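You operate a simulated robot arm through the tools that you are given. There is no shell and no other tool. Be economical: measure what you need, move in short steps, check, and stop when the job is done.

You run a simulated two-armed robot. Do the job below in one go: nothing can be reset, and whatever is moved stays where it is left.

JOB
Take the felt cap out of the white box, then shut and latch it.
Fine: hold the box still for both presses of its catch; lay the cap on the long table a palm's breadth in from the drawer edge, just to the book rest side of where the drawers meet.

Only the result counts: the job must be done as asked and must still hold three seconds after the hand-in. Knocking over, shifting, dropping, spilling or breaking anything else fails it. A push-on lid holds only when it is set on centred and level and pressed home; a screw cap is set on level and turned clockwise until tight.

ROBOT AND FRAMES
Two 7-joint arms with two-finger parallel grippers on one trunk, on a base that drives. Base frame: it is fixed to the floor where the robot stands at the start and does not move with it; the origin is under the middle of the robot, x ahead of it, y to its left, z up. Readings come in mm, degrees, newtons and seconds.
The left shoulder is at the start at [70, 134, 1151], the right one opposite. Places, roughly: box catch [500, 100, 700]; white box lid [500, 100, 800]; top of the long table [500, 100, 700]. Payload 1.57 kg a hand.
The TCP of each hand is the grasp point between the finger pads, 30 mm short of the fingertips. In the tool frame z runs along the fingers and y along their closing line. The gripper opens to 80 mm. The fingers are 17 mm wide and 12 mm thick; the gripper's body (40 by 82 mm) begins 80 mm behind the TCP.
Orientation is that of the tool frame in the base frame, as a unit quaternion [x, y, z, w]. With the fingers straight down and closing along the base's y, the tool's x points along the base's -x, its y along +y and its z along -z.

CONTROLS
- The arms move only by the tool drive_tool. It takes "left_motion", "right_motion" or both (then of equal length, played together; a hand with none holds still); each is a list of rows, each a list of 6 numbers: the shift along the base's x, y, z in m, then the turn, a rotation vector about the base's x, y, z in degrees. In form: [[dx, dy, dz, wx, wy, wz], ...]. A call has 1 to 20 rows; each row is the pose to reach, as a shift and turn from the pose commanded when the call began. "left_hand" and "right_hand" are, for a hand that has rows, the gripper command, from -1 (fully open) to 1 (shut), values between in proportion, set as the call begins (left out, the last holds). A row lasts 0.2 s, in which the tool goes at most 50 mm and 8.6 degrees; a call with a longer step from one row to the next is refused whole, and so is a gripper value outside its range. A pose out of reach is approached as far as the arm can. The call stops where the force on the tool passes 40 N (or 10 N more than at its start, if that is more) or the arm is blocked; 0.2 s more then pass. The fingers move at their own pace (about 153 mm/s each) and stop on an object; they squeeze with about 40 N. The grip force told is the motor's: it shows also when the fingers shut on nothing. Time passes only in rows, and 0.2 s behind the last, so rows that repeat a pose let the fingers close. The reply holds the time, the measured pose of the TCP, the force on the tool along the base axes, the opening and the grip force, in the units named above and with some noise.
- Cameras (640 x 400 px; columns grow to the right, rows downward): "scene" is now at [121, 22.2, 1357.7]; the picture's right is [0.30, -0.95, 0.00], its down [-0.75, -0.23, -0.62] and it looks along [0.59, 0.19, -0.78] (base axes); focal length 248 px, centre (320, 200). "left" rides on the left gripper at [72, 7, -122] in its tool frame; the picture's right is [-0.09, 1.00, 0.00], its down [-0.84, -0.08, -0.54] and it looks along [-0.54, -0.05, 0.84] (tool axes); focal length 238 px, centre (320, 200). "right" rides on the right gripper at [72, -7, -122] in its tool frame; the picture's right is [0.09, 1.00, 0.00], its down [-0.84, 0.08, -0.54] and it looks along [-0.54, 0.05, 0.84] (tool axes); focal length 238 px, centre (320, 200). There is no depth. A picture from a camera that has moved, and an enlarged one, comes with that camera's place and axes in the base frame and with its lens.
- camera(camera): a new picture of that camera. The clock stands still meanwhile.
- move_column(by): slides the trunk up (or, below 0, down) by that many mm; the arms and the scene camera ride with it, the base frame stays. It gives what a move gives, with no picture.
- roll_base(legs): drives the robot by 1 to 6 legs, each [ahead, left, turn to the left] in mm, mm and degrees, along the robot's own axes; the way and the turn of a leg run together, so that a leg with both is an arc; at most 1500 mm and 180 degrees a leg. The arms and the cameras ride along, it lands a little off, and it stops where it bumps. It gives what a move gives.
- turn_head(pan, tilt): turns the head with the scene camera to pan (to the left, within 86 degrees either way) and tilt (down, from -29 to 69), counted from straight ahead of the robot. It gives what a move gives.
- inspect(camera, box): a new picture of the part [left, top, right, bottom] of that camera's present view, enlarged. The clock stands still meanwhile.
- sign_off(): hands the job in; it is judged then, once.

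Work in short steps. Places have to be worked out from the pictures, the camera data and where the tool is seen: move nearer, look again, correct. Check each grasp and each placing, and mend what went wrong. You have 120 turns and 88 pictures in all, those below and enlarged ones among them. Open the grippers and draw the arms clear of the work before you hand the job in, unless the task says otherwise; then end with one line.

The tools are called after ">>>" as name(argument=value, ...) on one line, values as JSON. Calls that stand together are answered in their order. drive_tool: Moves the arms, as the interface text tells. Its arguments: {"type":"object","properties":{"left_motion":{"type":"array","items":{"type":"array","items":{"type":"number"}}},"left_hand":{"type":"number"},"right_motion":{"type":"array","items":{"type":"array","items":{"type":"number"}}},"right_hand":{"type":"number"}},"required":[]} The other tools are called the same way: move_column (by) slides the trunk up or down; roll_base (legs) drives the base; turn_head (pan, tilt) turns the head that bears the scene camera; camera (camera) takes a picture; inspect (camera, box) takes an enlarged picture of a part of a camera's view; sign_off () hands the job in.

At the start:

```text
time: 0.0
left_eef_pos: [393.9, 315.6, 1019.3]
left_ee_rot: [-0.001, 1.0, 0.0, 0.0]
left_ft_force: [-0.6, 0.0, -0.2]
left_width: 79.8
left_grasp_force: 0.1
right_eef_pos: [387.9, -18.1, 1037.9]
right_ee_rot: [0.0, 1.0, 0.001, -0.001]
right_ft_force: [0.2, 0.2, 0.8]
right_width: 79.9
right_grasp_force: 0.1
trunk travel left (down, up): [-725.0, 215.0]
robot x, y, heading: [1.2, -0.8, 0.1]
head pan, tilt: [17.5, 51.4]
```

scene: 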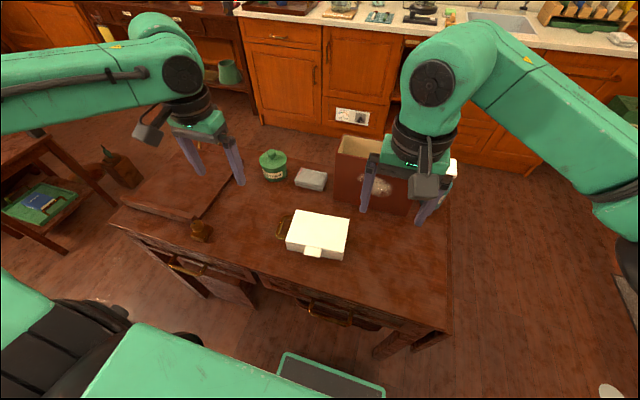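
right: 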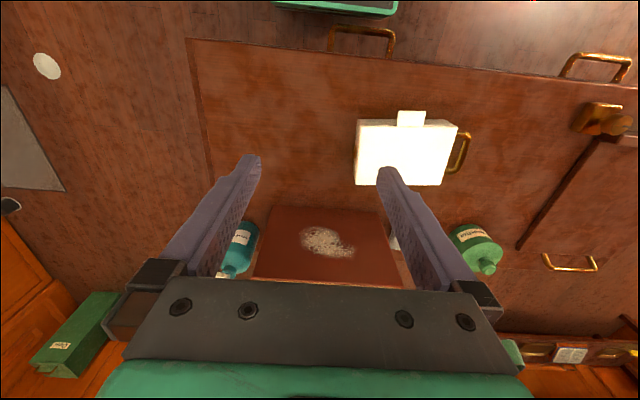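
left: 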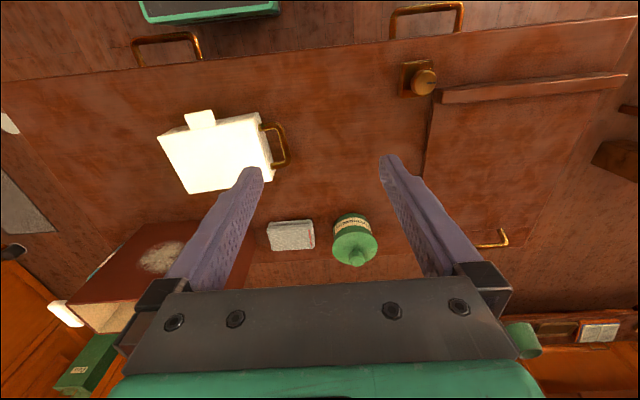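

The white box sits near the front of the table with its catch tab facing me and a brass handle on its left side. I'll take enlarged views to read the details.

>>> inspect(camera="scene", box=[240, 180, 400, 280])

>>> inspect(camera="scene", box=[100, 130, 460, 355])

>>> inspect(camera="left", box=[140, 90, 300, 190])

```text
4.00 times, centred on (320, 230) of scene
camera zoom: at [121.0, 22.2, 1357.7], right [0.3, -0.95, 0.0], down [-0.75, -0.23, -0.62], along [0.59, 0.19, -0.78], focal length 990 px, centre (320, 80)
```

zoom: 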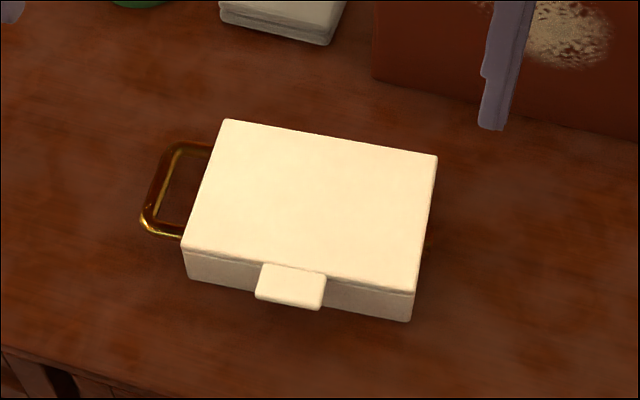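

```text
1.78 times, centred on (280, 242) of scene
camera zoom: at [121.0, 22.2, 1357.7], right [0.3, -0.95, 0.0], down [-0.75, -0.23, -0.62], along [0.59, 0.19, -0.78], focal length 440 px, centre (391, 124)
```

zoom: 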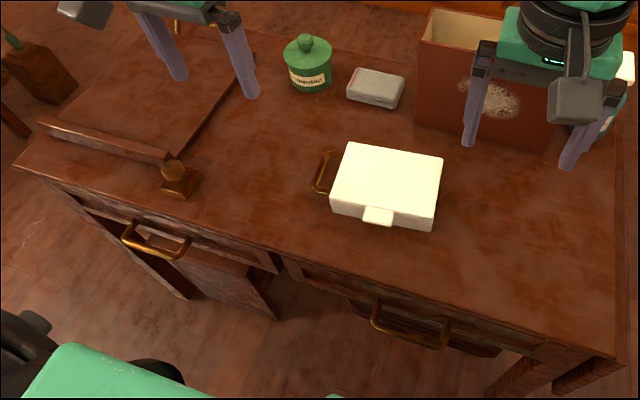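

```text
4.00 times, centred on (220, 140) of left
camera zoom: at [322.5, 322.6, 1141.0], right [0.09, 1.0, 0.0], down [0.84, -0.08, 0.54], along [0.54, -0.05, -0.84], focal length 953 px, centre (720, 440)
```

zoom: 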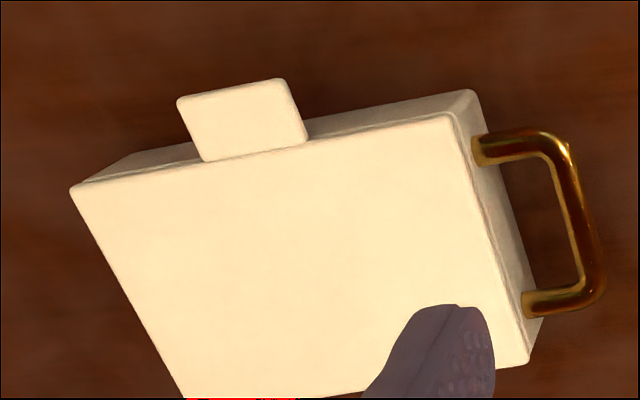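

From two cameras I place the lid top near z≈770, the table near z≈727, the box turned about 5°, and the handle bar near [457, 252, 748]. I bring the left hand above the handle, turned 5° and leaning a little away from the lid.

>>> drive_tool(left_motion=[[0.012, -0.012, -0.032, -2.4, -0.1, 1], [0.025, -0.024, -0.064, -4.8, -0.2, 2], [0.038, -0.036, -0.096, -7.2, -0.3, 3], [0.05, -0.048, -0.128, -9.6, -0.4, 4], [0.063, -0.06, -0.16, -12, -0.5, 5], [0.063, -0.06, -0.16, -12, -0.5, 5]], left_hand=0.1)

>>> camera(camera="left")

>>> inspect(camera="scene", box=[240, 160, 400, 260])

```text
time: 1.4
left_eef_pos: [458.6, 254.1, 856.5]
left_ee_rot: [-0.045, 0.993, -0.107, 0.004]
left_ft_force: [-0.2, 0.2, 0.8]
left_width: 35.9
left_grasp_force: 0.1
right_eef_pos: [387.9, -18.5, 1037.9]
right_ee_rot: [0.0, 1.0, 0.0, 0.0]
right_ft_force: [0.7, 0.1, -0.3]
right_width: 80.0
right_grasp_force: 0.1
trunk travel left (down, up): [-725.0, 215.0]
robot x, y, heading: [-3.6, -2.6, -0.0]
head pan, tilt: [17.5, 51.4]
```

```text
81 pictures are left
camera left: at [384.4, 279.8, 974.2], right [0.01, 0.98, -0.21], down [0.83, 0.11, 0.55], along [0.56, -0.18, -0.81], focal length 238 px, centre (320, 200)
```

left: 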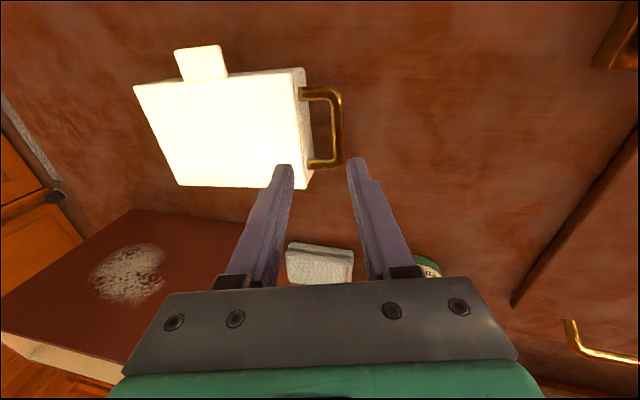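

```text
4.00 times, centred on (320, 210) of scene
camera zoom: at [120.2, 22.2, 1357.8], right [0.3, -0.95, 0.0], down [-0.75, -0.23, -0.62], along [0.6, 0.19, -0.78], focal length 990 px, centre (320, 160)
```

zoom: 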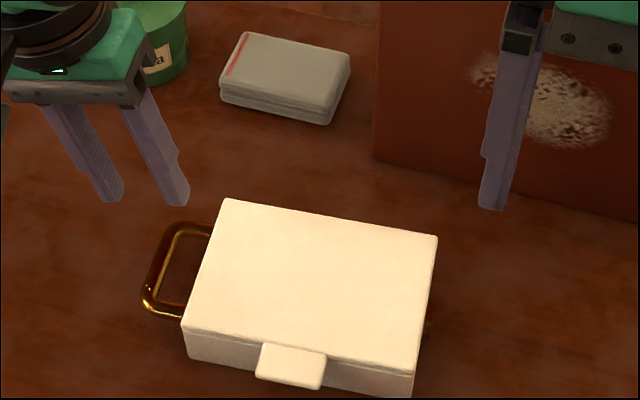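

The new view puts the bar at about [456, 250, 748], between the fingers in y. I lower straight down to TCP z≈768.

>>> drive_tool(left_motion=[[-0.001, 0, -0.03, 0, 0, 0], [-0.002, 0, -0.06, 0, 0, 0], [-0.002, 0, -0.075, 0, 0, 0], [-0.002, 0, -0.088, 0, 0, 0], [-0.002, 0, -0.088, 0, 0, 0]])

>>> camera(camera="left")

>>> inspect(camera="scene", box=[240, 180, 400, 280])

```text
time: 2.6
left_eef_pos: [456.1, 261.3, 768.1]
left_ee_rot: [-0.044, 0.994, -0.104, 0.005]
left_ft_force: [-0.4, 0.4, 0.1]
left_width: 35.9
left_grasp_force: 0.0
left hand out of reach, approached as far as the arm can: row 4, 5
right_eef_pos: [387.7, -17.5, 1037.7]
right_ee_rot: [0.0, 1.0, -0.001, 0.0]
right_ft_force: [-0.6, 0.3, -0.9]
right_width: 80.1
right_grasp_force: 0.0
trunk travel left (down, up): [-725.0, 215.0]
robot x, y, heading: [0.5, -0.4, 0.2]
head pan, tilt: [17.5, 51.4]
```

```text
79 pictures are left
camera left: at [381.1, 286.8, 887.1], right [0.0, 0.98, -0.21], down [0.83, 0.11, 0.55], along [0.56, -0.17, -0.81], focal length 238 px, centre (320, 200)
```

left: 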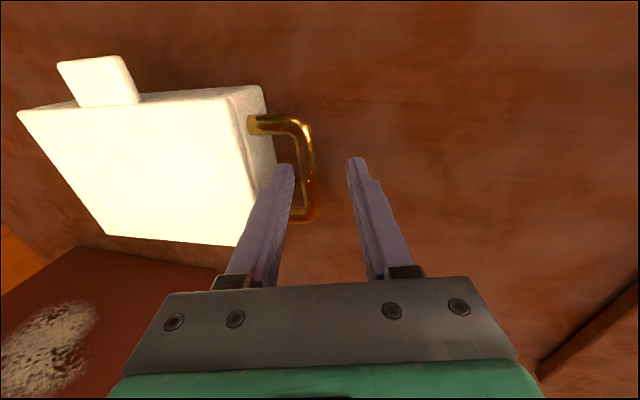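

```text
4.00 times, centred on (320, 230) of scene
camera zoom: at [120.7, 22.3, 1357.8], right [0.3, -0.95, 0.0], down [-0.75, -0.23, -0.62], along [0.59, 0.19, -0.78], focal length 990 px, centre (320, 80)
```

zoom: 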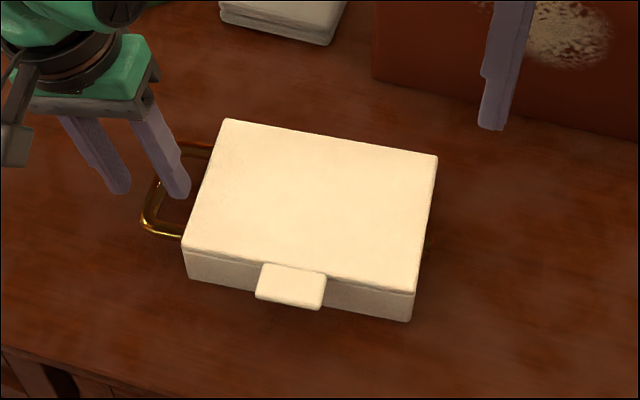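

The left arm ran short of reach about 7 mm out in y; the shoulders seem low for this taller table. I raise the trunk 120 mm, which lifts the arms straight up clear of the handle.

>>> move_column(by=120)

```text
time: 4.1
left_eef_pos: [455.4, 261.5, 888.7]
left_ee_rot: [-0.044, 0.994, -0.104, 0.004]
left_ft_force: [0.0, 0.2, -1.0]
left_width: 35.8
left_grasp_force: 0.1
right_eef_pos: [389.3, -19.6, 1156.9]
right_ee_rot: [0.0, 1.0, 0.0, 0.001]
right_ft_force: [0.3, -0.4, -0.1]
right_width: 79.8
right_grasp_force: 0.0
trunk travel left (down, up): [-845.0, 95.0]
robot x, y, heading: [-0.2, -1.2, -0.0]
head pan, tilt: [17.5, 51.4]
```

Now I move to y≈255 and down to z≈800, still above the lid side, and see whether the reach is fine.

>>> drive_tool(left_motion=[[0, -0.003, -0.03, 0, 0, 0], [0, -0.006, -0.06, 0, 0, 0], [0, -0.006, -0.09, 0, 0, 0], [0, -0.006, -0.09, 0, 0, 0]])

```text
time: 5.1
left_eef_pos: [419.5, 278.3, 865.9]
left_ee_rot: [-0.045, 0.993, -0.105, 0.006]
left_ft_force: [-0.9, 1.0, 0.5]
left_width: 36.1
left_grasp_force: 0.0
left hand out of reach, approached as far as the arm can: row 1, 2, 3, 4
right_eef_pos: [388.3, -19.2, 1157.4]
right_ee_rot: [0.0, 1.0, 0.0, 0.0]
right_ft_force: [-1.0, 0.3, -0.6]
right_width: 79.9
right_grasp_force: 0.1
trunk travel left (down, up): [-845.0, 95.0]
robot x, y, heading: [0.9, -3.6, -0.1]
head pan, tilt: [17.5, 51.4]
```

Raising made the reach shorter, so the shoulder must come down instead. I lift the left hand, then lower the trunk by 220 mm.

>>> drive_tool(left_motion=[[0, 0.005, 0.045, 0, 0, 0], [0, 0.01, 0.09, 0, 0, 0], [0, 0.015, 0.135, 0, 0, 0], [0, 0.015, 0.18, 0, 0, 0], [0, 0.015, 0.22, 0, 0, 0], [0, 0.015, 0.22, 0, 0, 0]])

>>> move_column(by=-220)

```text
time: 6.5
left_eef_pos: [420.0, 293.9, 1086.8]
left_ee_rot: [-0.045, 0.994, -0.104, 0.004]
left_ft_force: [-1.2, -0.2, -0.1]
left_width: 36.0
left_grasp_force: 0.0
right_eef_pos: [389.4, -18.5, 1158.0]
right_ee_rot: [0.001, 1.0, -0.001, 0.0]
right_ft_force: [-0.4, 0.6, -0.1]
right_width: 80.0
right_grasp_force: 0.0
trunk travel left (down, up): [-845.0, 95.0]
robot x, y, heading: [0.6, -1.1, 0.1]
head pan, tilt: [17.5, 51.4]
```

```text
time: 8.8
left_eef_pos: [418.6, 294.2, 866.8]
left_ee_rot: [-0.044, 0.994, -0.104, 0.005]
left_ft_force: [-0.5, 0.0, 0.4]
left_width: 36.1
left_grasp_force: 0.0
right_eef_pos: [389.2, -18.3, 937.6]
right_ee_rot: [0.0, 1.0, 0.0, 0.0]
right_ft_force: [0.0, 0.1, 0.6]
right_width: 79.6
right_grasp_force: 0.1
trunk travel left (down, up): [-625.0, 315.0]
robot x, y, heading: [0.7, 2.6, -0.0]
head pan, tilt: [17.5, 51.4]
```

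Now I go above the handle and descend to z≈768 at y≈254.

>>> drive_tool(left_motion=[[0.02, -0.02, 0, 0, 0, 0], [0.038, -0.04, 0, 0, 0, 0], [0.038, -0.04, -0.03, 0, 0, 0], [0.038, -0.04, -0.06, 0, 0, 0], [0.038, -0.04, -0.08, 0, 0, 0], [0.038, -0.04, -0.099, 0, 0, 0], [0.038, -0.04, -0.099, 0, 0, 0]])

>>> camera(camera="left")

>>> inspect(camera="scene", box=[220, 140, 420, 265])

```text
time: 10.4
left_eef_pos: [459.9, 254.1, 766.8]
left_ee_rot: [-0.044, 0.994, -0.104, 0.005]
left_ft_force: [0.0, -0.1, 0.2]
left_width: 35.7
left_grasp_force: 0.0
right_eef_pos: [388.7, -17.6, 938.4]
right_ee_rot: [0.0, 1.0, 0.0, 0.0]
right_ft_force: [0.1, 0.3, -0.9]
right_width: 80.0
right_grasp_force: 0.1
trunk travel left (down, up): [-625.0, 315.0]
robot x, y, heading: [-1.9, 2.8, -0.2]
head pan, tilt: [17.5, 51.4]
```

```text
77 pictures are left
camera left: at [385.0, 278.9, 885.0], right [0.0, 0.98, -0.21], down [0.83, 0.11, 0.55], along [0.56, -0.17, -0.81], focal length 238 px, centre (320, 200)
```

left: 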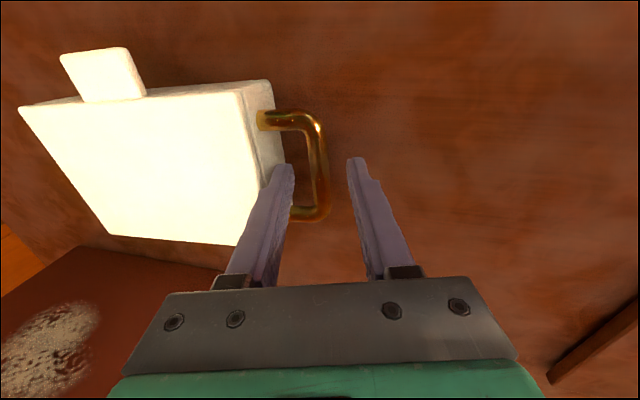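

```text
3.20 times, centred on (320, 202) of scene
camera zoom: at [120.8, 22.0, 1257.8], right [0.3, -0.95, 0.0], down [-0.75, -0.23, -0.62], along [0.59, 0.19, -0.78], focal length 792 px, centre (320, 192)
```

zoom: 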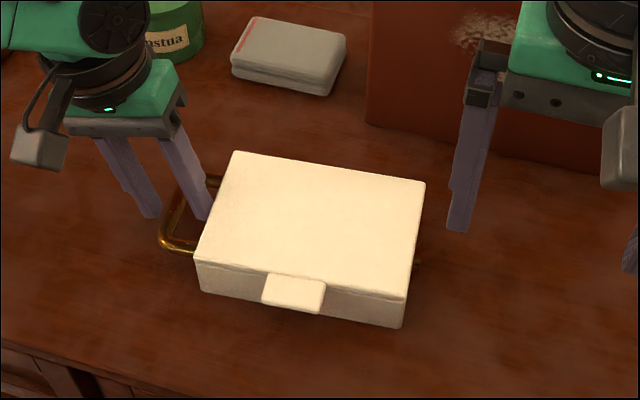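

The fingers straddle the bar and look centred. I close the left gripper while holding the pose.

>>> drive_tool(left_motion=[[0, 0, 0, 0, 0, 0], [0, 0, 0, 0, 0, 0], [0, 0, 0, 0, 0, 0]], left_hand=1)

>>> camera(camera="left")

>>> inspect(camera="scene", box=[260, 180, 360, 242])

```text
time: 11.2
left_eef_pos: [459.9, 253.3, 768.1]
left_ee_rot: [-0.044, 0.994, -0.104, 0.005]
left_ft_force: [-1.1, -0.2, 0.8]
left_width: 12.1
left_grasp_force: 29.7
right_eef_pos: [388.5, -18.3, 937.5]
right_ee_rot: [0.0, 1.0, 0.0, 0.0]
right_ft_force: [-0.5, -0.7, 0.2]
right_width: 80.3
right_grasp_force: 0.1
trunk travel left (down, up): [-625.0, 315.0]
robot x, y, heading: [-0.6, 0.8, -0.1]
head pan, tilt: [17.5, 51.4]
```

```text
75 pictures are left
camera left: at [384.9, 278.9, 885.2], right [0.01, 0.98, -0.21], down [0.83, 0.11, 0.55], along [0.56, -0.17, -0.81], focal length 238 px, centre (320, 200)
```

left: 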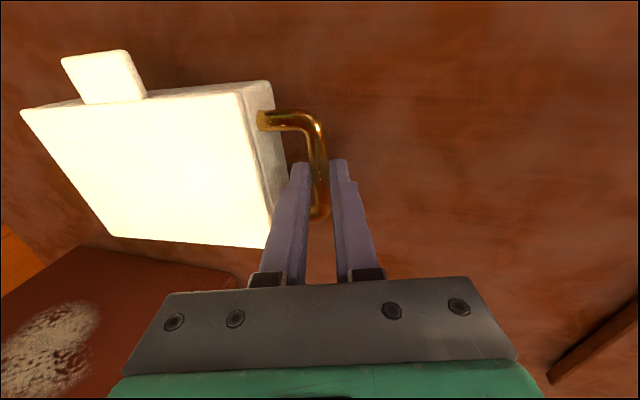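

```text
6.40 times, centred on (310, 211) of scene
camera zoom: at [120.8, 22.0, 1257.8], right [0.3, -0.95, 0.0], down [-0.75, -0.23, -0.62], along [0.59, 0.19, -0.78], focal length 1585 px, centre (384, 130)
```

zoom: 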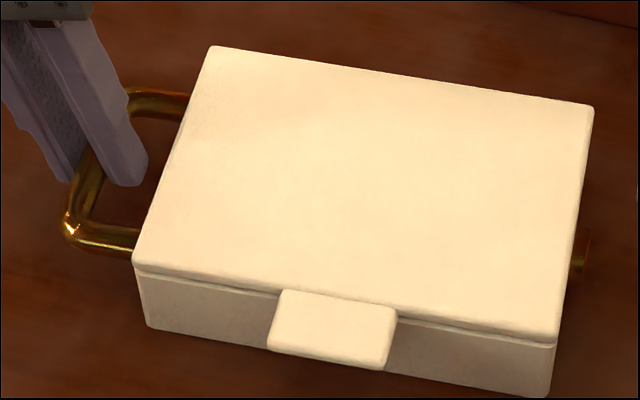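

The handle is gripped (12 mm, 30 N). A small gold nub shows on the box's right side, so I look with the right camera.

>>> camera(camera="right")

>>> inspect(camera="scene", box=[330, 200, 370, 225])

```text
73 pictures are left
camera right: at [316.1, -26.4, 1059.7], right [-0.09, 1.0, 0.0], down [0.84, 0.08, 0.54], along [0.54, 0.05, -0.84], focal length 238 px, centre (320, 200)
```

right: 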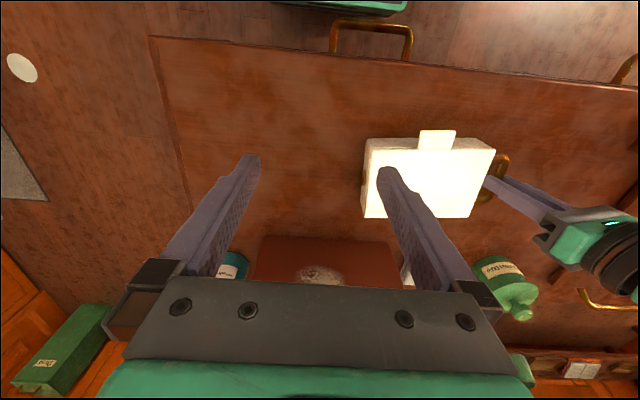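

```text
16.00 times, centred on (350, 212) of scene
camera zoom: at [120.8, 22.0, 1257.8], right [0.3, -0.95, 0.0], down [-0.75, -0.23, -0.62], along [0.59, 0.19, -0.78], focal length 3962 px, centre (-160, 0)
```

zoom: 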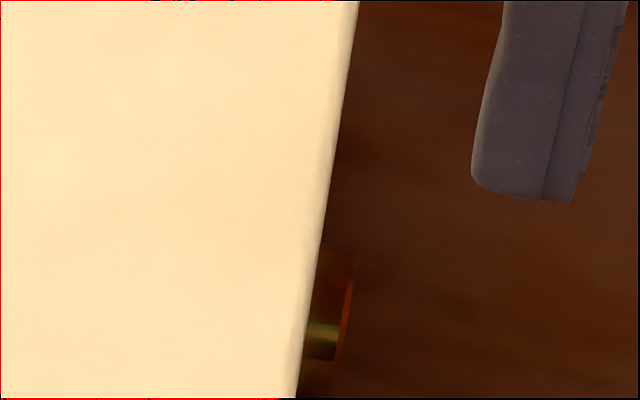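

That is a round brass push button on the right side, opposite the handle: that's the catch, and the front tab is the lid's lip. I bring the closed right hand near the button, turned 5°, to measure its place.

>>> drive_tool(right_motion=[[0.02, 0, -0.03, 0, 0, 1.5], [0.04, 0, -0.06, 0, 0, 3], [0.06, 0, -0.09, 0, 0, 5], [0.084, 0, -0.12, 0, 0, 5], [0.084, 0, -0.137, 0, 0, 5], [0.084, 0, -0.137, 0, 0, 5]], right_hand=1)

>>> camera(camera="right")

>>> inspect(camera="scene", box=[300, 170, 400, 232])

```text
time: 12.6
left_eef_pos: [459.3, 254.0, 767.9]
left_ee_rot: [-0.044, 0.994, -0.105, 0.005]
left_ft_force: [-0.3, -0.3, -0.4]
left_width: 12.4
left_grasp_force: 29.7
right_eef_pos: [471.4, -20.4, 802.7]
right_ee_rot: [-0.045, 0.999, 0.0, -0.001]
right_ft_force: [-0.2, -1.2, 0.3]
right_width: 0.0
right_grasp_force: 20.5
trunk travel left (down, up): [-625.0, 315.0]
robot x, y, heading: [0.2, 1.8, -0.4]
head pan, tilt: [17.5, 51.4]
```

```text
71 pictures are left
camera right: at [399.5, -33.3, 924.2], right [-0.18, 0.98, 0.0], down [0.83, 0.15, 0.54], along [0.53, 0.1, -0.84], focal length 238 px, centre (320, 200)
```

right: 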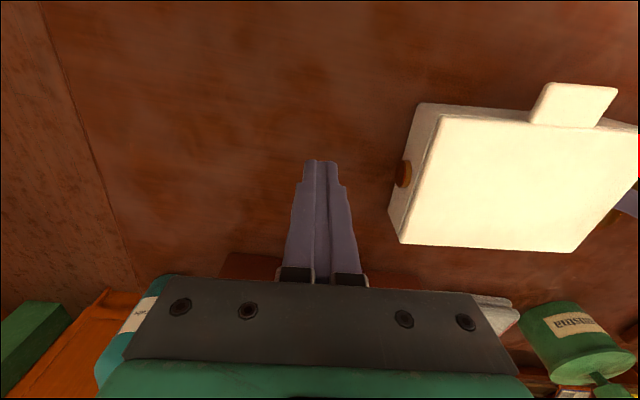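

```text
6.40 times, centred on (350, 201) of scene
camera zoom: at [120.9, 22.1, 1257.7], right [0.3, -0.95, 0.0], down [-0.75, -0.23, -0.62], along [0.59, 0.19, -0.78], focal length 1585 px, centre (128, 194)
```

zoom: 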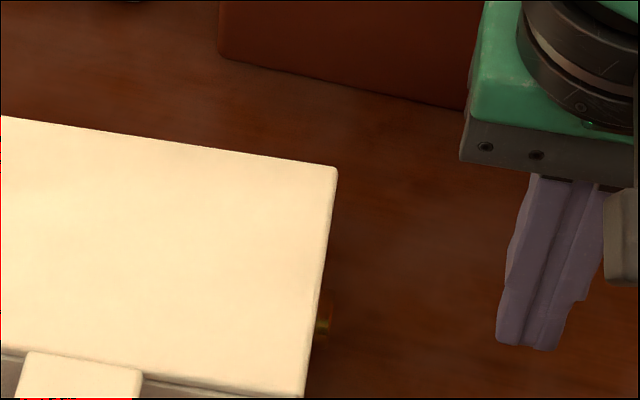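

The button sits at about [474, 49, 747], roughly 25 mm across. To keep the gripper body out of the lid's swing I lean the right hand 30° so the fingertips point toward the button, and line up short of it.

>>> drive_tool(right_motion=[[0.001, -0.002, 0, 7.47, 0.65, 0], [0.002, -0.004, 0, 14.9, 1.3, 0], [0.003, -0.005, 0, 22.4, 1.95, 0], [0.004, -0.005, 0, 29.9, 2.6, 0], [0.004, -0.005, -0.018, 29.9, 2.6, 0], [0.004, -0.005, -0.035, 29.9, 2.6, 0], [0.004, -0.005, -0.035, 29.9, 2.6, 0]])

>>> camera(camera="right")

>>> inspect(camera="scene", box=[300, 170, 400, 232])

```text
time: 14.2
left_eef_pos: [457.8, 253.3, 767.4]
left_ee_rot: [-0.044, 0.994, -0.105, 0.005]
left_ft_force: [-2.0, 0.1, 1.0]
left_width: 12.3
left_grasp_force: 30.1
right_eef_pos: [477.4, -22.8, 767.8]
right_ee_rot: [-0.042, 0.965, 0.259, -0.01]
right_ft_force: [0.3, 0.8, 0.1]
right_width: 0.1
right_grasp_force: 21.6
trunk travel left (down, up): [-625.0, 315.0]
robot x, y, heading: [2.6, 0.0, -0.0]
head pan, tilt: [17.5, 51.4]
```

```text
69 pictures are left
camera right: at [410.3, -97.9, 869.1], right [-0.17, 0.85, 0.5], down [0.85, -0.13, 0.51], along [0.5, 0.51, -0.7], focal length 238 px, centre (320, 200)
```

right: 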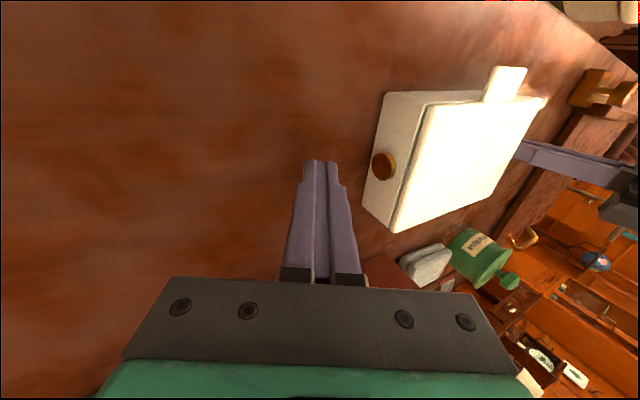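

```text
6.40 times, centred on (350, 201) of scene
camera zoom: at [120.8, 22.1, 1257.8], right [0.3, -0.95, 0.0], down [-0.75, -0.23, -0.62], along [0.59, 0.19, -0.78], focal length 1585 px, centre (128, 194)
```

zoom: 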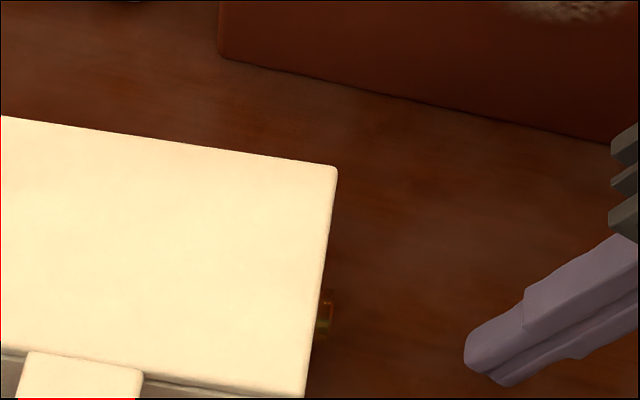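

The button refines to about [475, 49, 745]; the fingertip corner is at the right height. I move up to just short of it, then press gently in small steps.

>>> drive_tool(right_motion=[[0, 0.02, -0.002, 0, 0, 0], [0, 0.036, -0.002, 0, 0, 0], [0, 0.04, -0.002, 0, 0, 0], [0, 0.043, -0.002, 0, 0, 0], [0, 0.046, -0.002, 0, 0, 0], [0, 0.049, -0.002, 0, 0, 0], [0, 0.05, -0.002, 0, 0, 0]])

>>> inspect(camera="scene", box=[270, 180, 370, 242])

```text
time: 15.8
left_eef_pos: [459.1, 254.3, 768.1]
left_ee_rot: [-0.044, 0.994, -0.104, 0.005]
left_ft_force: [0.3, 0.2, 0.9]
left_width: 12.5
left_grasp_force: 29.5
right_eef_pos: [476.5, 26.5, 763.9]
right_ee_rot: [-0.042, 0.965, 0.259, -0.012]
right_ft_force: [-0.7, -0.8, -0.4]
right_width: 0.2
right_grasp_force: 21.6
trunk travel left (down, up): [-625.0, 315.0]
robot x, y, heading: [-3.9, 4.4, -0.1]
head pan, tilt: [17.5, 51.4]
```

```text
6.40 times, centred on (320, 211) of scene
camera zoom: at [121.0, 22.1, 1257.7], right [0.3, -0.95, 0.0], down [-0.75, -0.23, -0.62], along [0.59, 0.19, -0.78], focal length 1585 px, centre (320, 130)
```

zoom: 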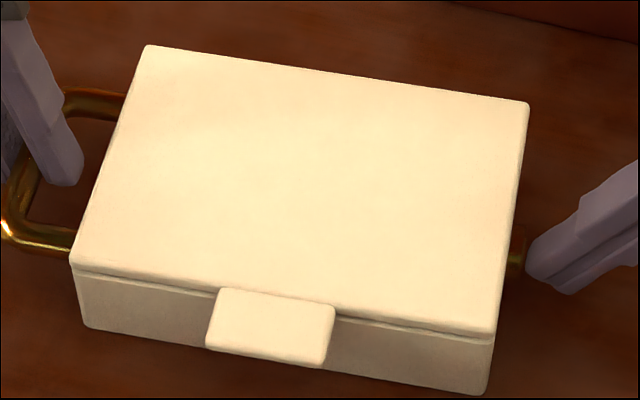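

The fingertip is right at the button with no force yet. I press on in 1.5 mm steps.

>>> drive_tool(right_motion=[[0, 0.0015, 0, 0, 0, 0], [0, 0.003, 0, 0, 0, 0], [0, 0.0045, 0, 0, 0, 0], [0, 0.006, 0, 0, 0, 0], [0, 0.0075, 0, 0, 0, 0], [0, 0.009, 0, 0, 0, 0], [0, 0.009, 0, 0, 0, 0]])

>>> inspect(camera="scene", box=[270, 180, 370, 242])

```text
time: 17.4
left_eef_pos: [458.6, 255.0, 767.4]
left_ee_rot: [-0.045, 0.994, -0.103, 0.006]
left_ft_force: [-1.9, 19.3, 2.3]
left_width: 12.3
left_grasp_force: 29.7
right_eef_pos: [477.4, 34.7, 762.9]
right_ee_rot: [-0.042, 0.965, 0.258, -0.011]
right_ft_force: [1.5, -21.0, 0.4]
right_width: 0.1
right_grasp_force: 21.4
trunk travel left (down, up): [-625.0, 315.0]
robot x, y, heading: [0.8, 3.1, 0.1]
head pan, tilt: [17.5, 51.4]
```

```text
6.40 times, centred on (320, 211) of scene
camera zoom: at [120.7, 21.8, 1257.8], right [0.3, -0.95, 0.0], down [-0.75, -0.23, -0.62], along [0.59, 0.19, -0.78], focal length 1585 px, centre (320, 130)
```

zoom: 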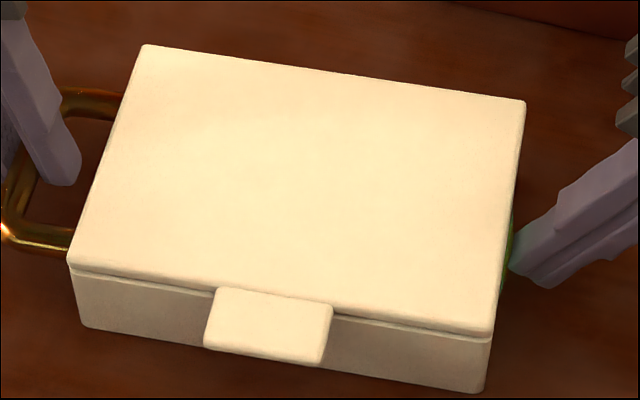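

Force is 21 N, the button has gone in and now glows green, which suggests it has tripped. I back off and look.

>>> drive_tool(right_motion=[[0, -0.005, 0, 0, 0, 0], [0, -0.015, 0, 0, 0, 0], [0, -0.03, 0, 0, 0, 0], [0, -0.045, 0, 0, 0, 0], [0, -0.055, 0, 0, 0, 0], [0, -0.055, 0, 0, 0, 0]])

>>> inspect(camera="scene", box=[270, 180, 370, 242])

>>> camera(camera="right")

```text
time: 18.8
left_eef_pos: [459.7, 254.0, 768.2]
left_ee_rot: [-0.044, 0.994, -0.104, 0.004]
left_ft_force: [-0.4, 0.3, 0.2]
left_width: 12.4
left_grasp_force: 29.7
right_eef_pos: [475.9, -19.1, 763.6]
right_ee_rot: [-0.042, 0.965, 0.26, -0.011]
right_ft_force: [-1.0, 0.3, 0.1]
right_width: 0.1
right_grasp_force: 21.3
trunk travel left (down, up): [-625.0, 315.0]
robot x, y, heading: [0.3, -2.1, 0.0]
head pan, tilt: [17.5, 51.4]
```

```text
6.40 times, centred on (320, 211) of scene
camera zoom: at [121.1, 22.2, 1257.7], right [0.3, -0.95, 0.0], down [-0.75, -0.23, -0.62], along [0.59, 0.19, -0.78], focal length 1585 px, centre (320, 130)
```

zoom: 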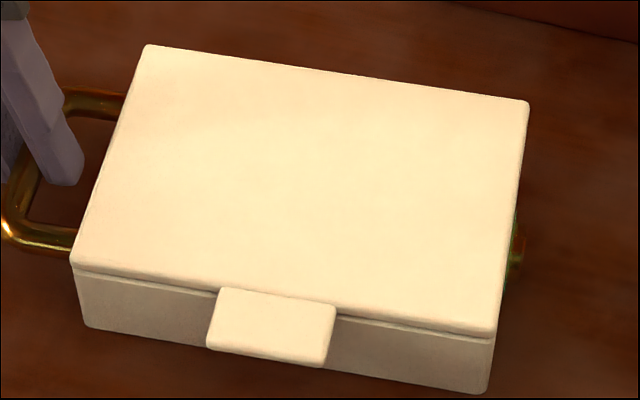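

```text
64 pictures are left
camera right: at [410.4, -93.4, 866.1], right [-0.17, 0.85, 0.5], down [0.85, -0.13, 0.51], along [0.5, 0.51, -0.7], focal length 238 px, centre (320, 200)
```

right: 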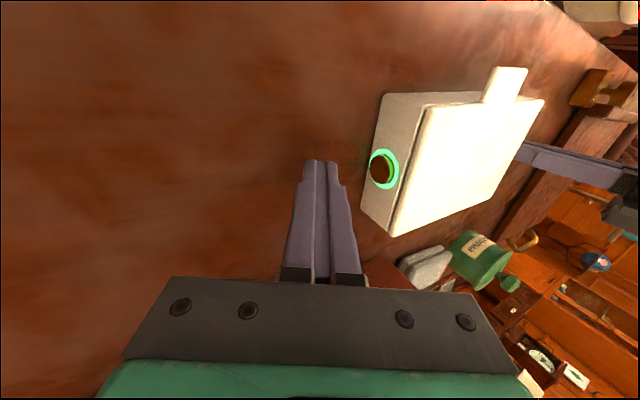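

A green ring now lights round the button, so the lid is unlatched. I take the right hand up and back, and level it, ready to lift the lid by its front lip.

>>> drive_tool(right_motion=[[-0.01, -0.01, 0.03, -7.47, -0.65, 0], [-0.02, -0.01, 0.07, -14.9, -1.3, 0], [-0.05, 0, 0.1, -22.4, -1.95, 0], [-0.08, 0.01, 0.12, -29.9, -2.6, 0], [-0.11, 0.045, 0.12, -29.9, -2.6, 0], [-0.14, 0.08, 0.12, -29.9, -2.6, 0], [-0.14, 0.08, 0.12, -29.9, -2.6, 0]])

```text
time: 20.4
left_eef_pos: [458.3, 252.9, 766.8]
left_ee_rot: [-0.044, 0.994, -0.104, 0.004]
left_ft_force: [-0.5, 1.3, -0.2]
left_width: 12.2
left_grasp_force: 29.5
right_eef_pos: [338.1, 60.0, 882.3]
right_ee_rot: [-0.043, 0.999, 0.0, 0.0]
right_ft_force: [-0.4, 0.2, 1.5]
right_width: 0.1
right_grasp_force: 21.7
trunk travel left (down, up): [-625.0, 315.0]
robot x, y, heading: [-1.3, 2.4, 0.0]
head pan, tilt: [17.5, 51.4]
```

Now I pitch the fingers forward about 65° and bring the hand in front of the lip.

>>> drive_tool(right_motion=[[0.003, 0.01, 0, 0.71, -8.1, 0], [0.006, 0.02, 0, 1.42, -16.2, 0], [0.009, 0.03, 0, 2.13, -24.3, 0], [0.012, 0.04, 0, 2.84, -32.4, 0], [0.015, 0.05, -0.01, 3.55, -40.5, 0], [0.017, 0.06, -0.02, 4.25, -48.6, 0], [0.017, 0.065, -0.03, 4.96, -56.7, 0], [0.017, 0.068, -0.03, 5.67, -64.75, 0], [0.017, 0.068, -0.03, 5.67, -64.75, 0]])

>>> camera(camera="right")

>>> camera(camera="scene")

```text
time: 22.4
left_eef_pos: [459.1, 253.7, 768.4]
left_ee_rot: [-0.044, 0.994, -0.105, 0.004]
left_ft_force: [-0.8, 1.7, -0.4]
left_width: 12.1
left_grasp_force: 29.7
right_eef_pos: [354.8, 128.8, 852.0]
right_ee_rot: [-0.036, 0.842, 0.023, 0.538]
right_ft_force: [-0.3, -0.5, -1.2]
right_width: 0.3
right_grasp_force: 20.8
trunk travel left (down, up): [-625.0, 315.0]
robot x, y, heading: [-2.7, 0.9, 0.1]
head pan, tilt: [17.5, 51.4]
```

```text
63 pictures are left
camera right: at [214.4, 107.8, 838.2], right [-0.13, 0.99, -0.08], down [-0.15, 0.06, 0.99], along [0.98, 0.14, 0.14], focal length 238 px, centre (320, 200)
```

right: 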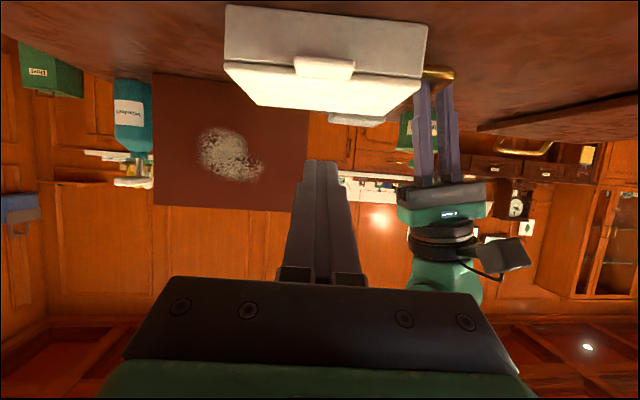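

```text
62 pictures are left
camera scene: at [120.9, 22.2, 1257.8], right [0.3, -0.95, 0.0], down [-0.75, -0.23, -0.62], along [0.59, 0.19, -0.78], focal length 248 px, centre (320, 200)
```

scene: 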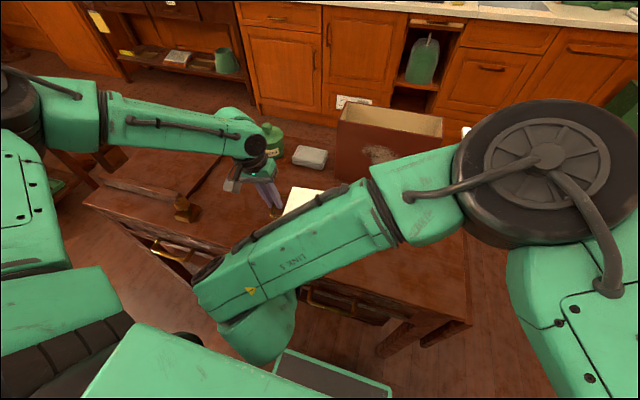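

The hand is aligned with the lip (y≈129); lip underside is near z≈761. I back off 10 mm, go down to z≈752, then slide the fingertips under the lip.

>>> drive_tool(right_motion=[[-0.012, 0, -0.03, 0, 0, 0], [-0.012, 0, -0.06, 0, 0, 0], [-0.012, 0, -0.085, 0, 0, 0], [-0.012, 0, -0.1, 0, 0, 0], [-0.012, 0, -0.1, 0, 0, 0]])

>>> camera(camera="right")

>>> camera(camera="left")

```text
time: 23.6
left_eef_pos: [459.2, 254.7, 767.8]
left_ee_rot: [-0.045, 0.994, -0.105, 0.005]
left_ft_force: [-0.5, -0.3, 0.4]
left_width: 12.3
left_grasp_force: 29.4
right_eef_pos: [341.0, 129.1, 755.7]
right_ee_rot: [-0.038, 0.842, 0.024, 0.537]
right_ft_force: [-0.6, 0.0, -0.5]
right_width: 0.0
right_grasp_force: 21.4
trunk travel left (down, up): [-625.0, 315.0]
robot x, y, heading: [-0.0, -1.6, 0.1]
head pan, tilt: [17.5, 51.4]
```

```text
61 pictures are left
camera right: at [200.3, 109.3, 741.6], right [-0.13, 0.99, -0.08], down [-0.14, 0.07, 0.99], along [0.98, 0.14, 0.13], focal length 238 px, centre (320, 200)
```

right: 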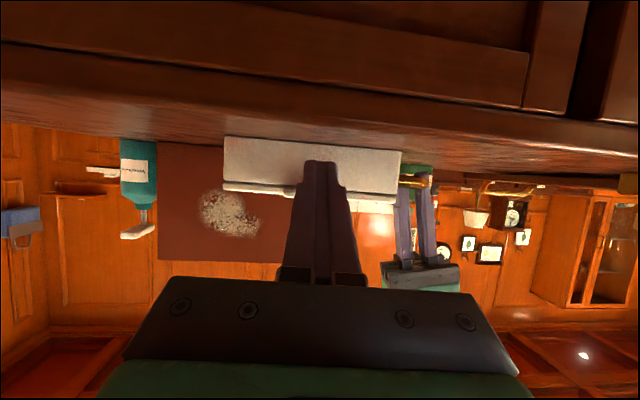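

```text
60 pictures are left
camera left: at [385.0, 279.2, 885.1], right [0.01, 0.98, -0.21], down [0.83, 0.11, 0.55], along [0.56, -0.17, -0.81], focal length 238 px, centre (320, 200)
```

left: 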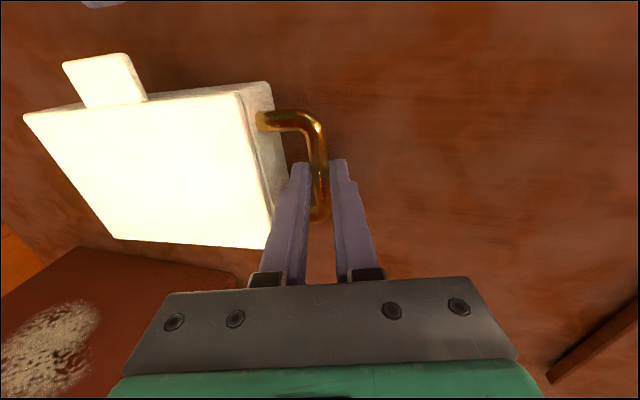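

Fingertips are low enough; I drop 3 mm more and slide forward 33 mm under the lip, stopping on any contact.

>>> drive_tool(right_motion=[[0, 0, -0.003, 0, 0, 0], [0.012, 0, -0.003, 0, 0, 0], [0.022, 0, -0.003, 0, 0, 0], [0.028, 0, -0.003, 0, 0, 0], [0.033, 0, -0.003, 0, 0, 0], [0.033, 0, -0.003, 0, 0, 0]])

>>> inspect(camera="left", box=[0, 0, 320, 200])

>>> inspect(camera="right", box=[220, 100, 420, 225])

```text
time: 25.0
left_eef_pos: [459.0, 253.5, 768.0]
left_ee_rot: [-0.044, 0.994, -0.104, 0.005]
left_ft_force: [-0.8, 0.4, -0.6]
left_width: 12.4
left_grasp_force: 30.0
right_eef_pos: [374.6, 128.6, 750.6]
right_ee_rot: [-0.037, 0.842, 0.024, 0.538]
right_ft_force: [1.5, 1.1, 0.2]
right_width: 0.0
right_grasp_force: 22.0
trunk travel left (down, up): [-625.0, 315.0]
robot x, y, heading: [-1.5, -6.0, -0.4]
head pan, tilt: [17.5, 51.4]
```

```text
2.00 times, centred on (160, 100) of left
camera zoom: at [385.0, 279.2, 885.1], right [0.01, 0.98, -0.21], down [0.83, 0.11, 0.55], along [0.56, -0.17, -0.81], focal length 477 px, centre (640, 400)
```

zoom: 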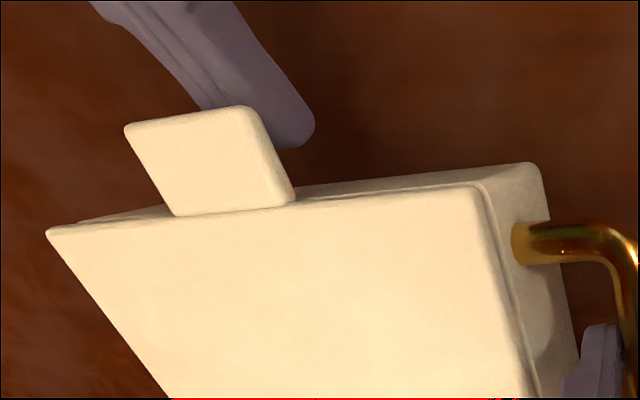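

```text
3.20 times, centred on (320, 162) of right
camera zoom: at [233.7, 108.3, 737.7], right [-0.13, 0.99, -0.08], down [-0.14, 0.07, 0.99], along [0.98, 0.14, 0.13], focal length 763 px, centre (320, 320)
```

zoom: 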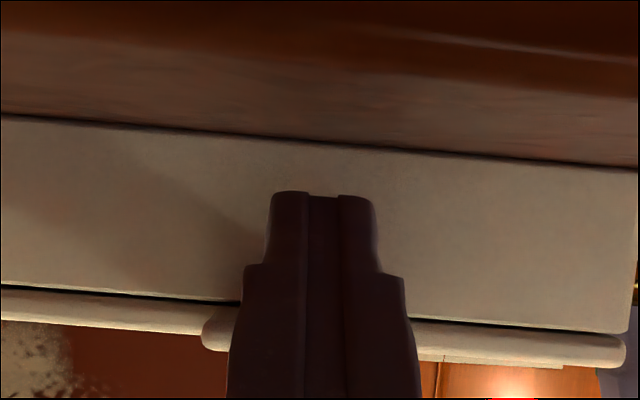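

The fingertips are under the lip. I lift about 40 mm along the lid's arc and check that it rises.

>>> drive_tool(right_motion=[[0, 0, 0.008, 0, 0, 0], [0.001, 0, 0.016, 0, 0, 0], [0.003, 0, 0.026, 0, 0, 0], [0.006, 0, 0.04, 0, 0, 0], [0.006, 0, 0.04, 0, 0, 0]])

>>> inspect(camera="left", box=[0, 0, 320, 200])

>>> inspect(camera="right", box=[160, 50, 480, 250])

```text
time: 26.2
left_eef_pos: [459.5, 253.8, 767.9]
left_ee_rot: [-0.044, 0.994, -0.104, 0.005]
left_ft_force: [0.8, 0.0, 0.5]
left_width: 12.6
left_grasp_force: 30.0
right_eef_pos: [382.4, 127.1, 790.7]
right_ee_rot: [-0.037, 0.842, 0.023, 0.537]
right_ft_force: [-0.5, 0.3, 0.1]
right_width: 0.0
right_grasp_force: 20.8
trunk travel left (down, up): [-625.0, 315.0]
robot x, y, heading: [-1.7, -2.3, -0.0]
head pan, tilt: [17.5, 51.4]
```

```text
2.00 times, centred on (160, 100) of left
camera zoom: at [385.0, 279.1, 885.1], right [0.01, 0.98, -0.21], down [0.83, 0.11, 0.55], along [0.56, -0.17, -0.81], focal length 477 px, centre (640, 400)
```

zoom: 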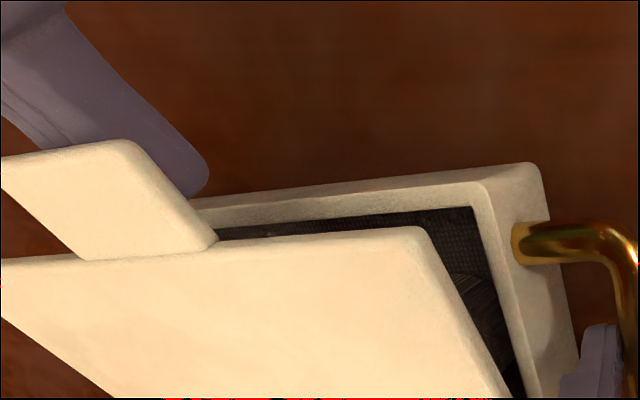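

```text
2.00 times, centred on (320, 150) of right
camera zoom: at [242.2, 106.9, 777.5], right [-0.13, 0.99, -0.08], down [-0.14, 0.07, 0.99], along [0.98, 0.14, 0.13], focal length 477 px, centre (320, 300)
```

zoom: 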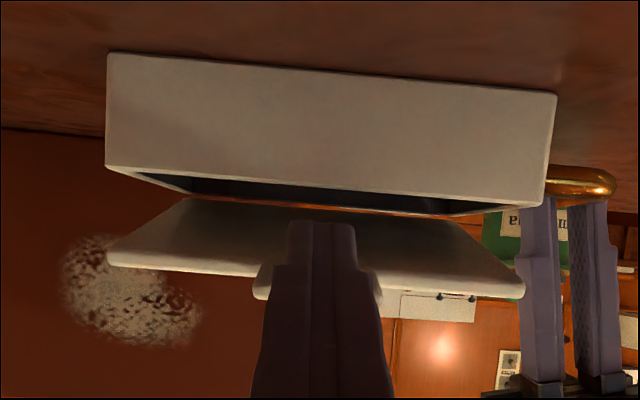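

The lid opens and a dark felt cap with a lined interior shows. I continue along the arc to about 75°.

>>> drive_tool(right_motion=[[0.006, 0.001, 0.018, 0, 0, 0], [0.013, 0.001, 0.035, 0, 0, 0], [0.022, 0.002, 0.046, 0, 0, 0], [0.032, 0.003, 0.056, 0, 0, 0], [0.045, 0.004, 0.062, 0, 0, 0], [0.059, 0.005, 0.067, 0, 0, 0], [0.072, 0.006, 0.068, 0, 0, 0], [0.085, 0.007, 0.068, 0, 0, 0], [0.085, 0.007, 0.068, 0, 0, 0]])

>>> camera(camera="left")

>>> camera(camera="right")

```text
time: 28.2
left_eef_pos: [459.4, 253.6, 768.7]
left_ee_rot: [-0.044, 0.994, -0.103, 0.004]
left_ft_force: [0.6, 0.7, 0.4]
left_width: 12.4
left_grasp_force: 29.5
right_eef_pos: [464.6, 134.7, 859.5]
right_ee_rot: [-0.037, 0.843, 0.023, 0.537]
right_ft_force: [0.3, 0.4, -0.1]
right_width: 0.0
right_grasp_force: 21.0
trunk travel left (down, up): [-625.0, 315.0]
robot x, y, heading: [-2.7, 1.9, -0.0]
head pan, tilt: [17.5, 51.4]
```

```text
55 pictures are left
camera left: at [385.0, 279.1, 885.1], right [0.0, 0.98, -0.21], down [0.83, 0.11, 0.55], along [0.56, -0.17, -0.81], focal length 238 px, centre (320, 200)
```

left: 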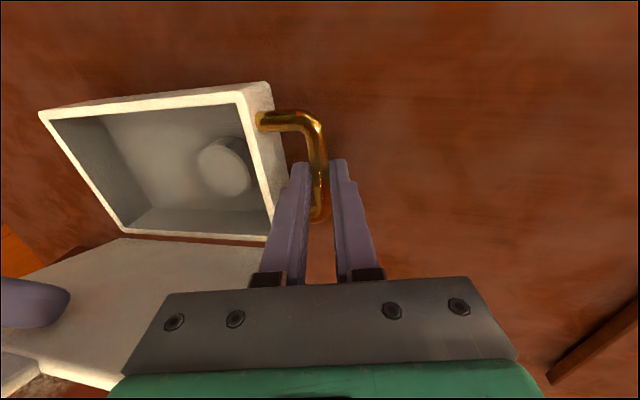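

```text
54 pictures are left
camera right: at [325.0, 114.1, 846.0], right [-0.13, 0.99, -0.08], down [-0.14, 0.07, 0.99], along [0.98, 0.14, 0.13], focal length 238 px, centre (320, 200)
```

right: 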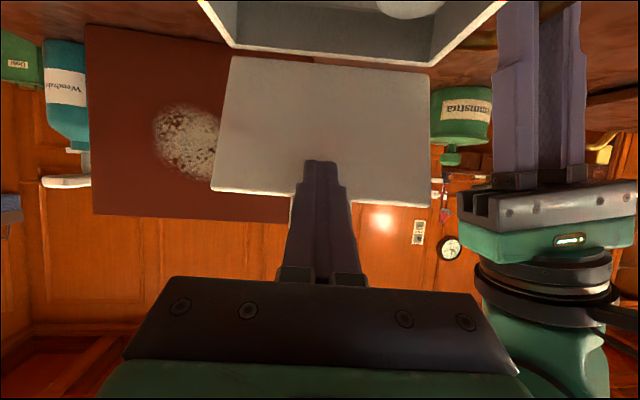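

The lid is near vertical and the round cap is seen inside. I push on to about 100°–105° to see whether the lid will rest open.

>>> drive_tool(right_motion=[[0.012, 0.001, 0, 0, 0, 0], [0.024, 0.002, 0, 0, 0, 0], [0.034, 0.003, -0.002, 0, 0, 0], [0.044, 0.004, -0.004, 0, 0, 0], [0.044, 0.004, -0.004, 0, 0, 0]])

>>> camera(camera="right")

>>> camera(camera="left")

```text
time: 29.4
left_eef_pos: [459.4, 254.1, 768.2]
left_ee_rot: [-0.044, 0.994, -0.105, 0.005]
left_ft_force: [1.3, -0.2, 0.1]
left_width: 12.2
left_grasp_force: 29.4
right_eef_pos: [511.9, 139.6, 854.6]
right_ee_rot: [-0.038, 0.842, 0.024, 0.538]
right_ft_force: [-0.7, -0.5, -0.2]
right_width: 0.1
right_grasp_force: 20.7
trunk travel left (down, up): [-625.0, 315.0]
robot x, y, heading: [1.4, -3.3, -0.2]
head pan, tilt: [17.5, 51.4]
```

```text
53 pictures are left
camera right: at [371.1, 118.8, 841.4], right [-0.13, 0.99, -0.08], down [-0.14, 0.07, 0.99], along [0.98, 0.14, 0.13], focal length 238 px, centre (320, 200)
```

right: 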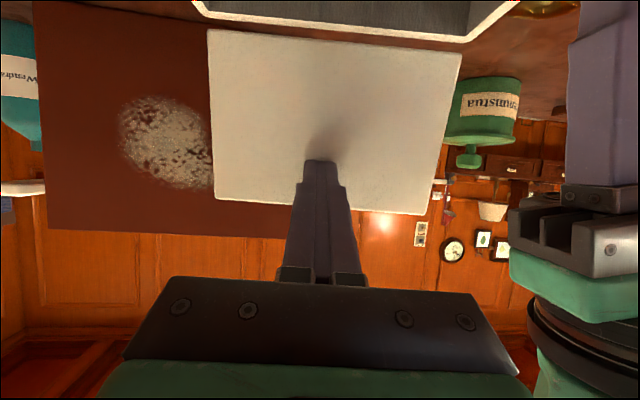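

```text
52 pictures are left
camera left: at [385.0, 279.1, 885.1], right [0.0, 0.98, -0.21], down [0.83, 0.11, 0.55], along [0.56, -0.17, -0.81], focal length 238 px, centre (320, 200)
```

left: 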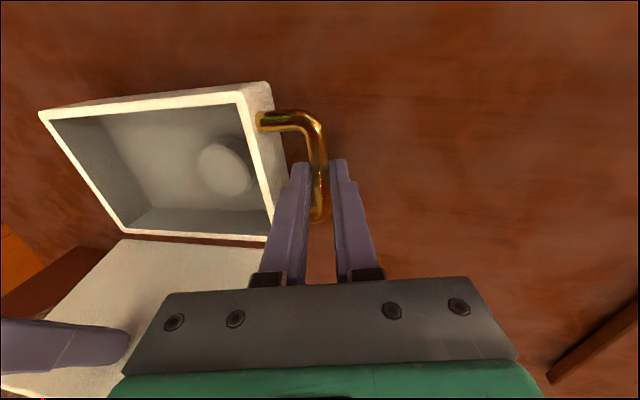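

I withdraw the right fingers 40 mm to see whether the lid stays.

>>> drive_tool(right_motion=[[-0.01, 0, 0, 0, 0, 0], [-0.02, 0, 0, 0, 0, 0], [-0.03, 0, 0, 0, 0, 0], [-0.04, 0, 0, 0, 0, 0], [-0.04, 0, 0, 0, 0, 0]])

>>> camera(camera="right")

```text
time: 30.6
left_eef_pos: [459.1, 253.0, 766.8]
left_ee_rot: [-0.044, 0.994, -0.104, 0.004]
left_ft_force: [-0.5, -0.2, 0.4]
left_width: 12.3
left_grasp_force: 29.8
right_eef_pos: [470.3, 138.9, 854.8]
right_ee_rot: [-0.038, 0.842, 0.024, 0.537]
right_ft_force: [-0.1, -0.5, -0.2]
right_width: 0.1
right_grasp_force: 21.0
trunk travel left (down, up): [-625.0, 315.0]
robot x, y, heading: [-1.8, 2.8, 0.1]
head pan, tilt: [17.5, 51.4]
```

```text
51 pictures are left
camera right: at [328.9, 120.3, 841.1], right [-0.13, 0.99, -0.08], down [-0.14, 0.07, 0.99], along [0.98, 0.14, 0.13], focal length 238 px, centre (320, 200)
```

right: 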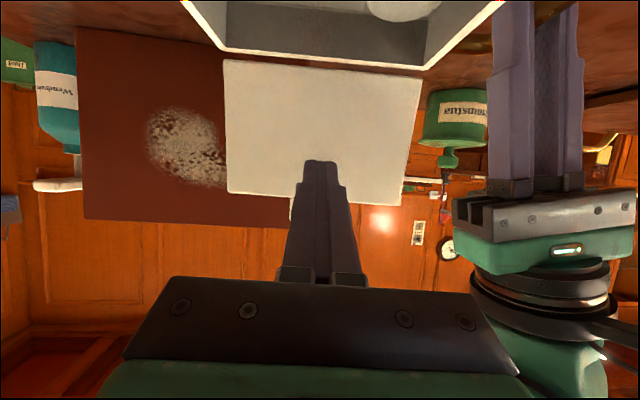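

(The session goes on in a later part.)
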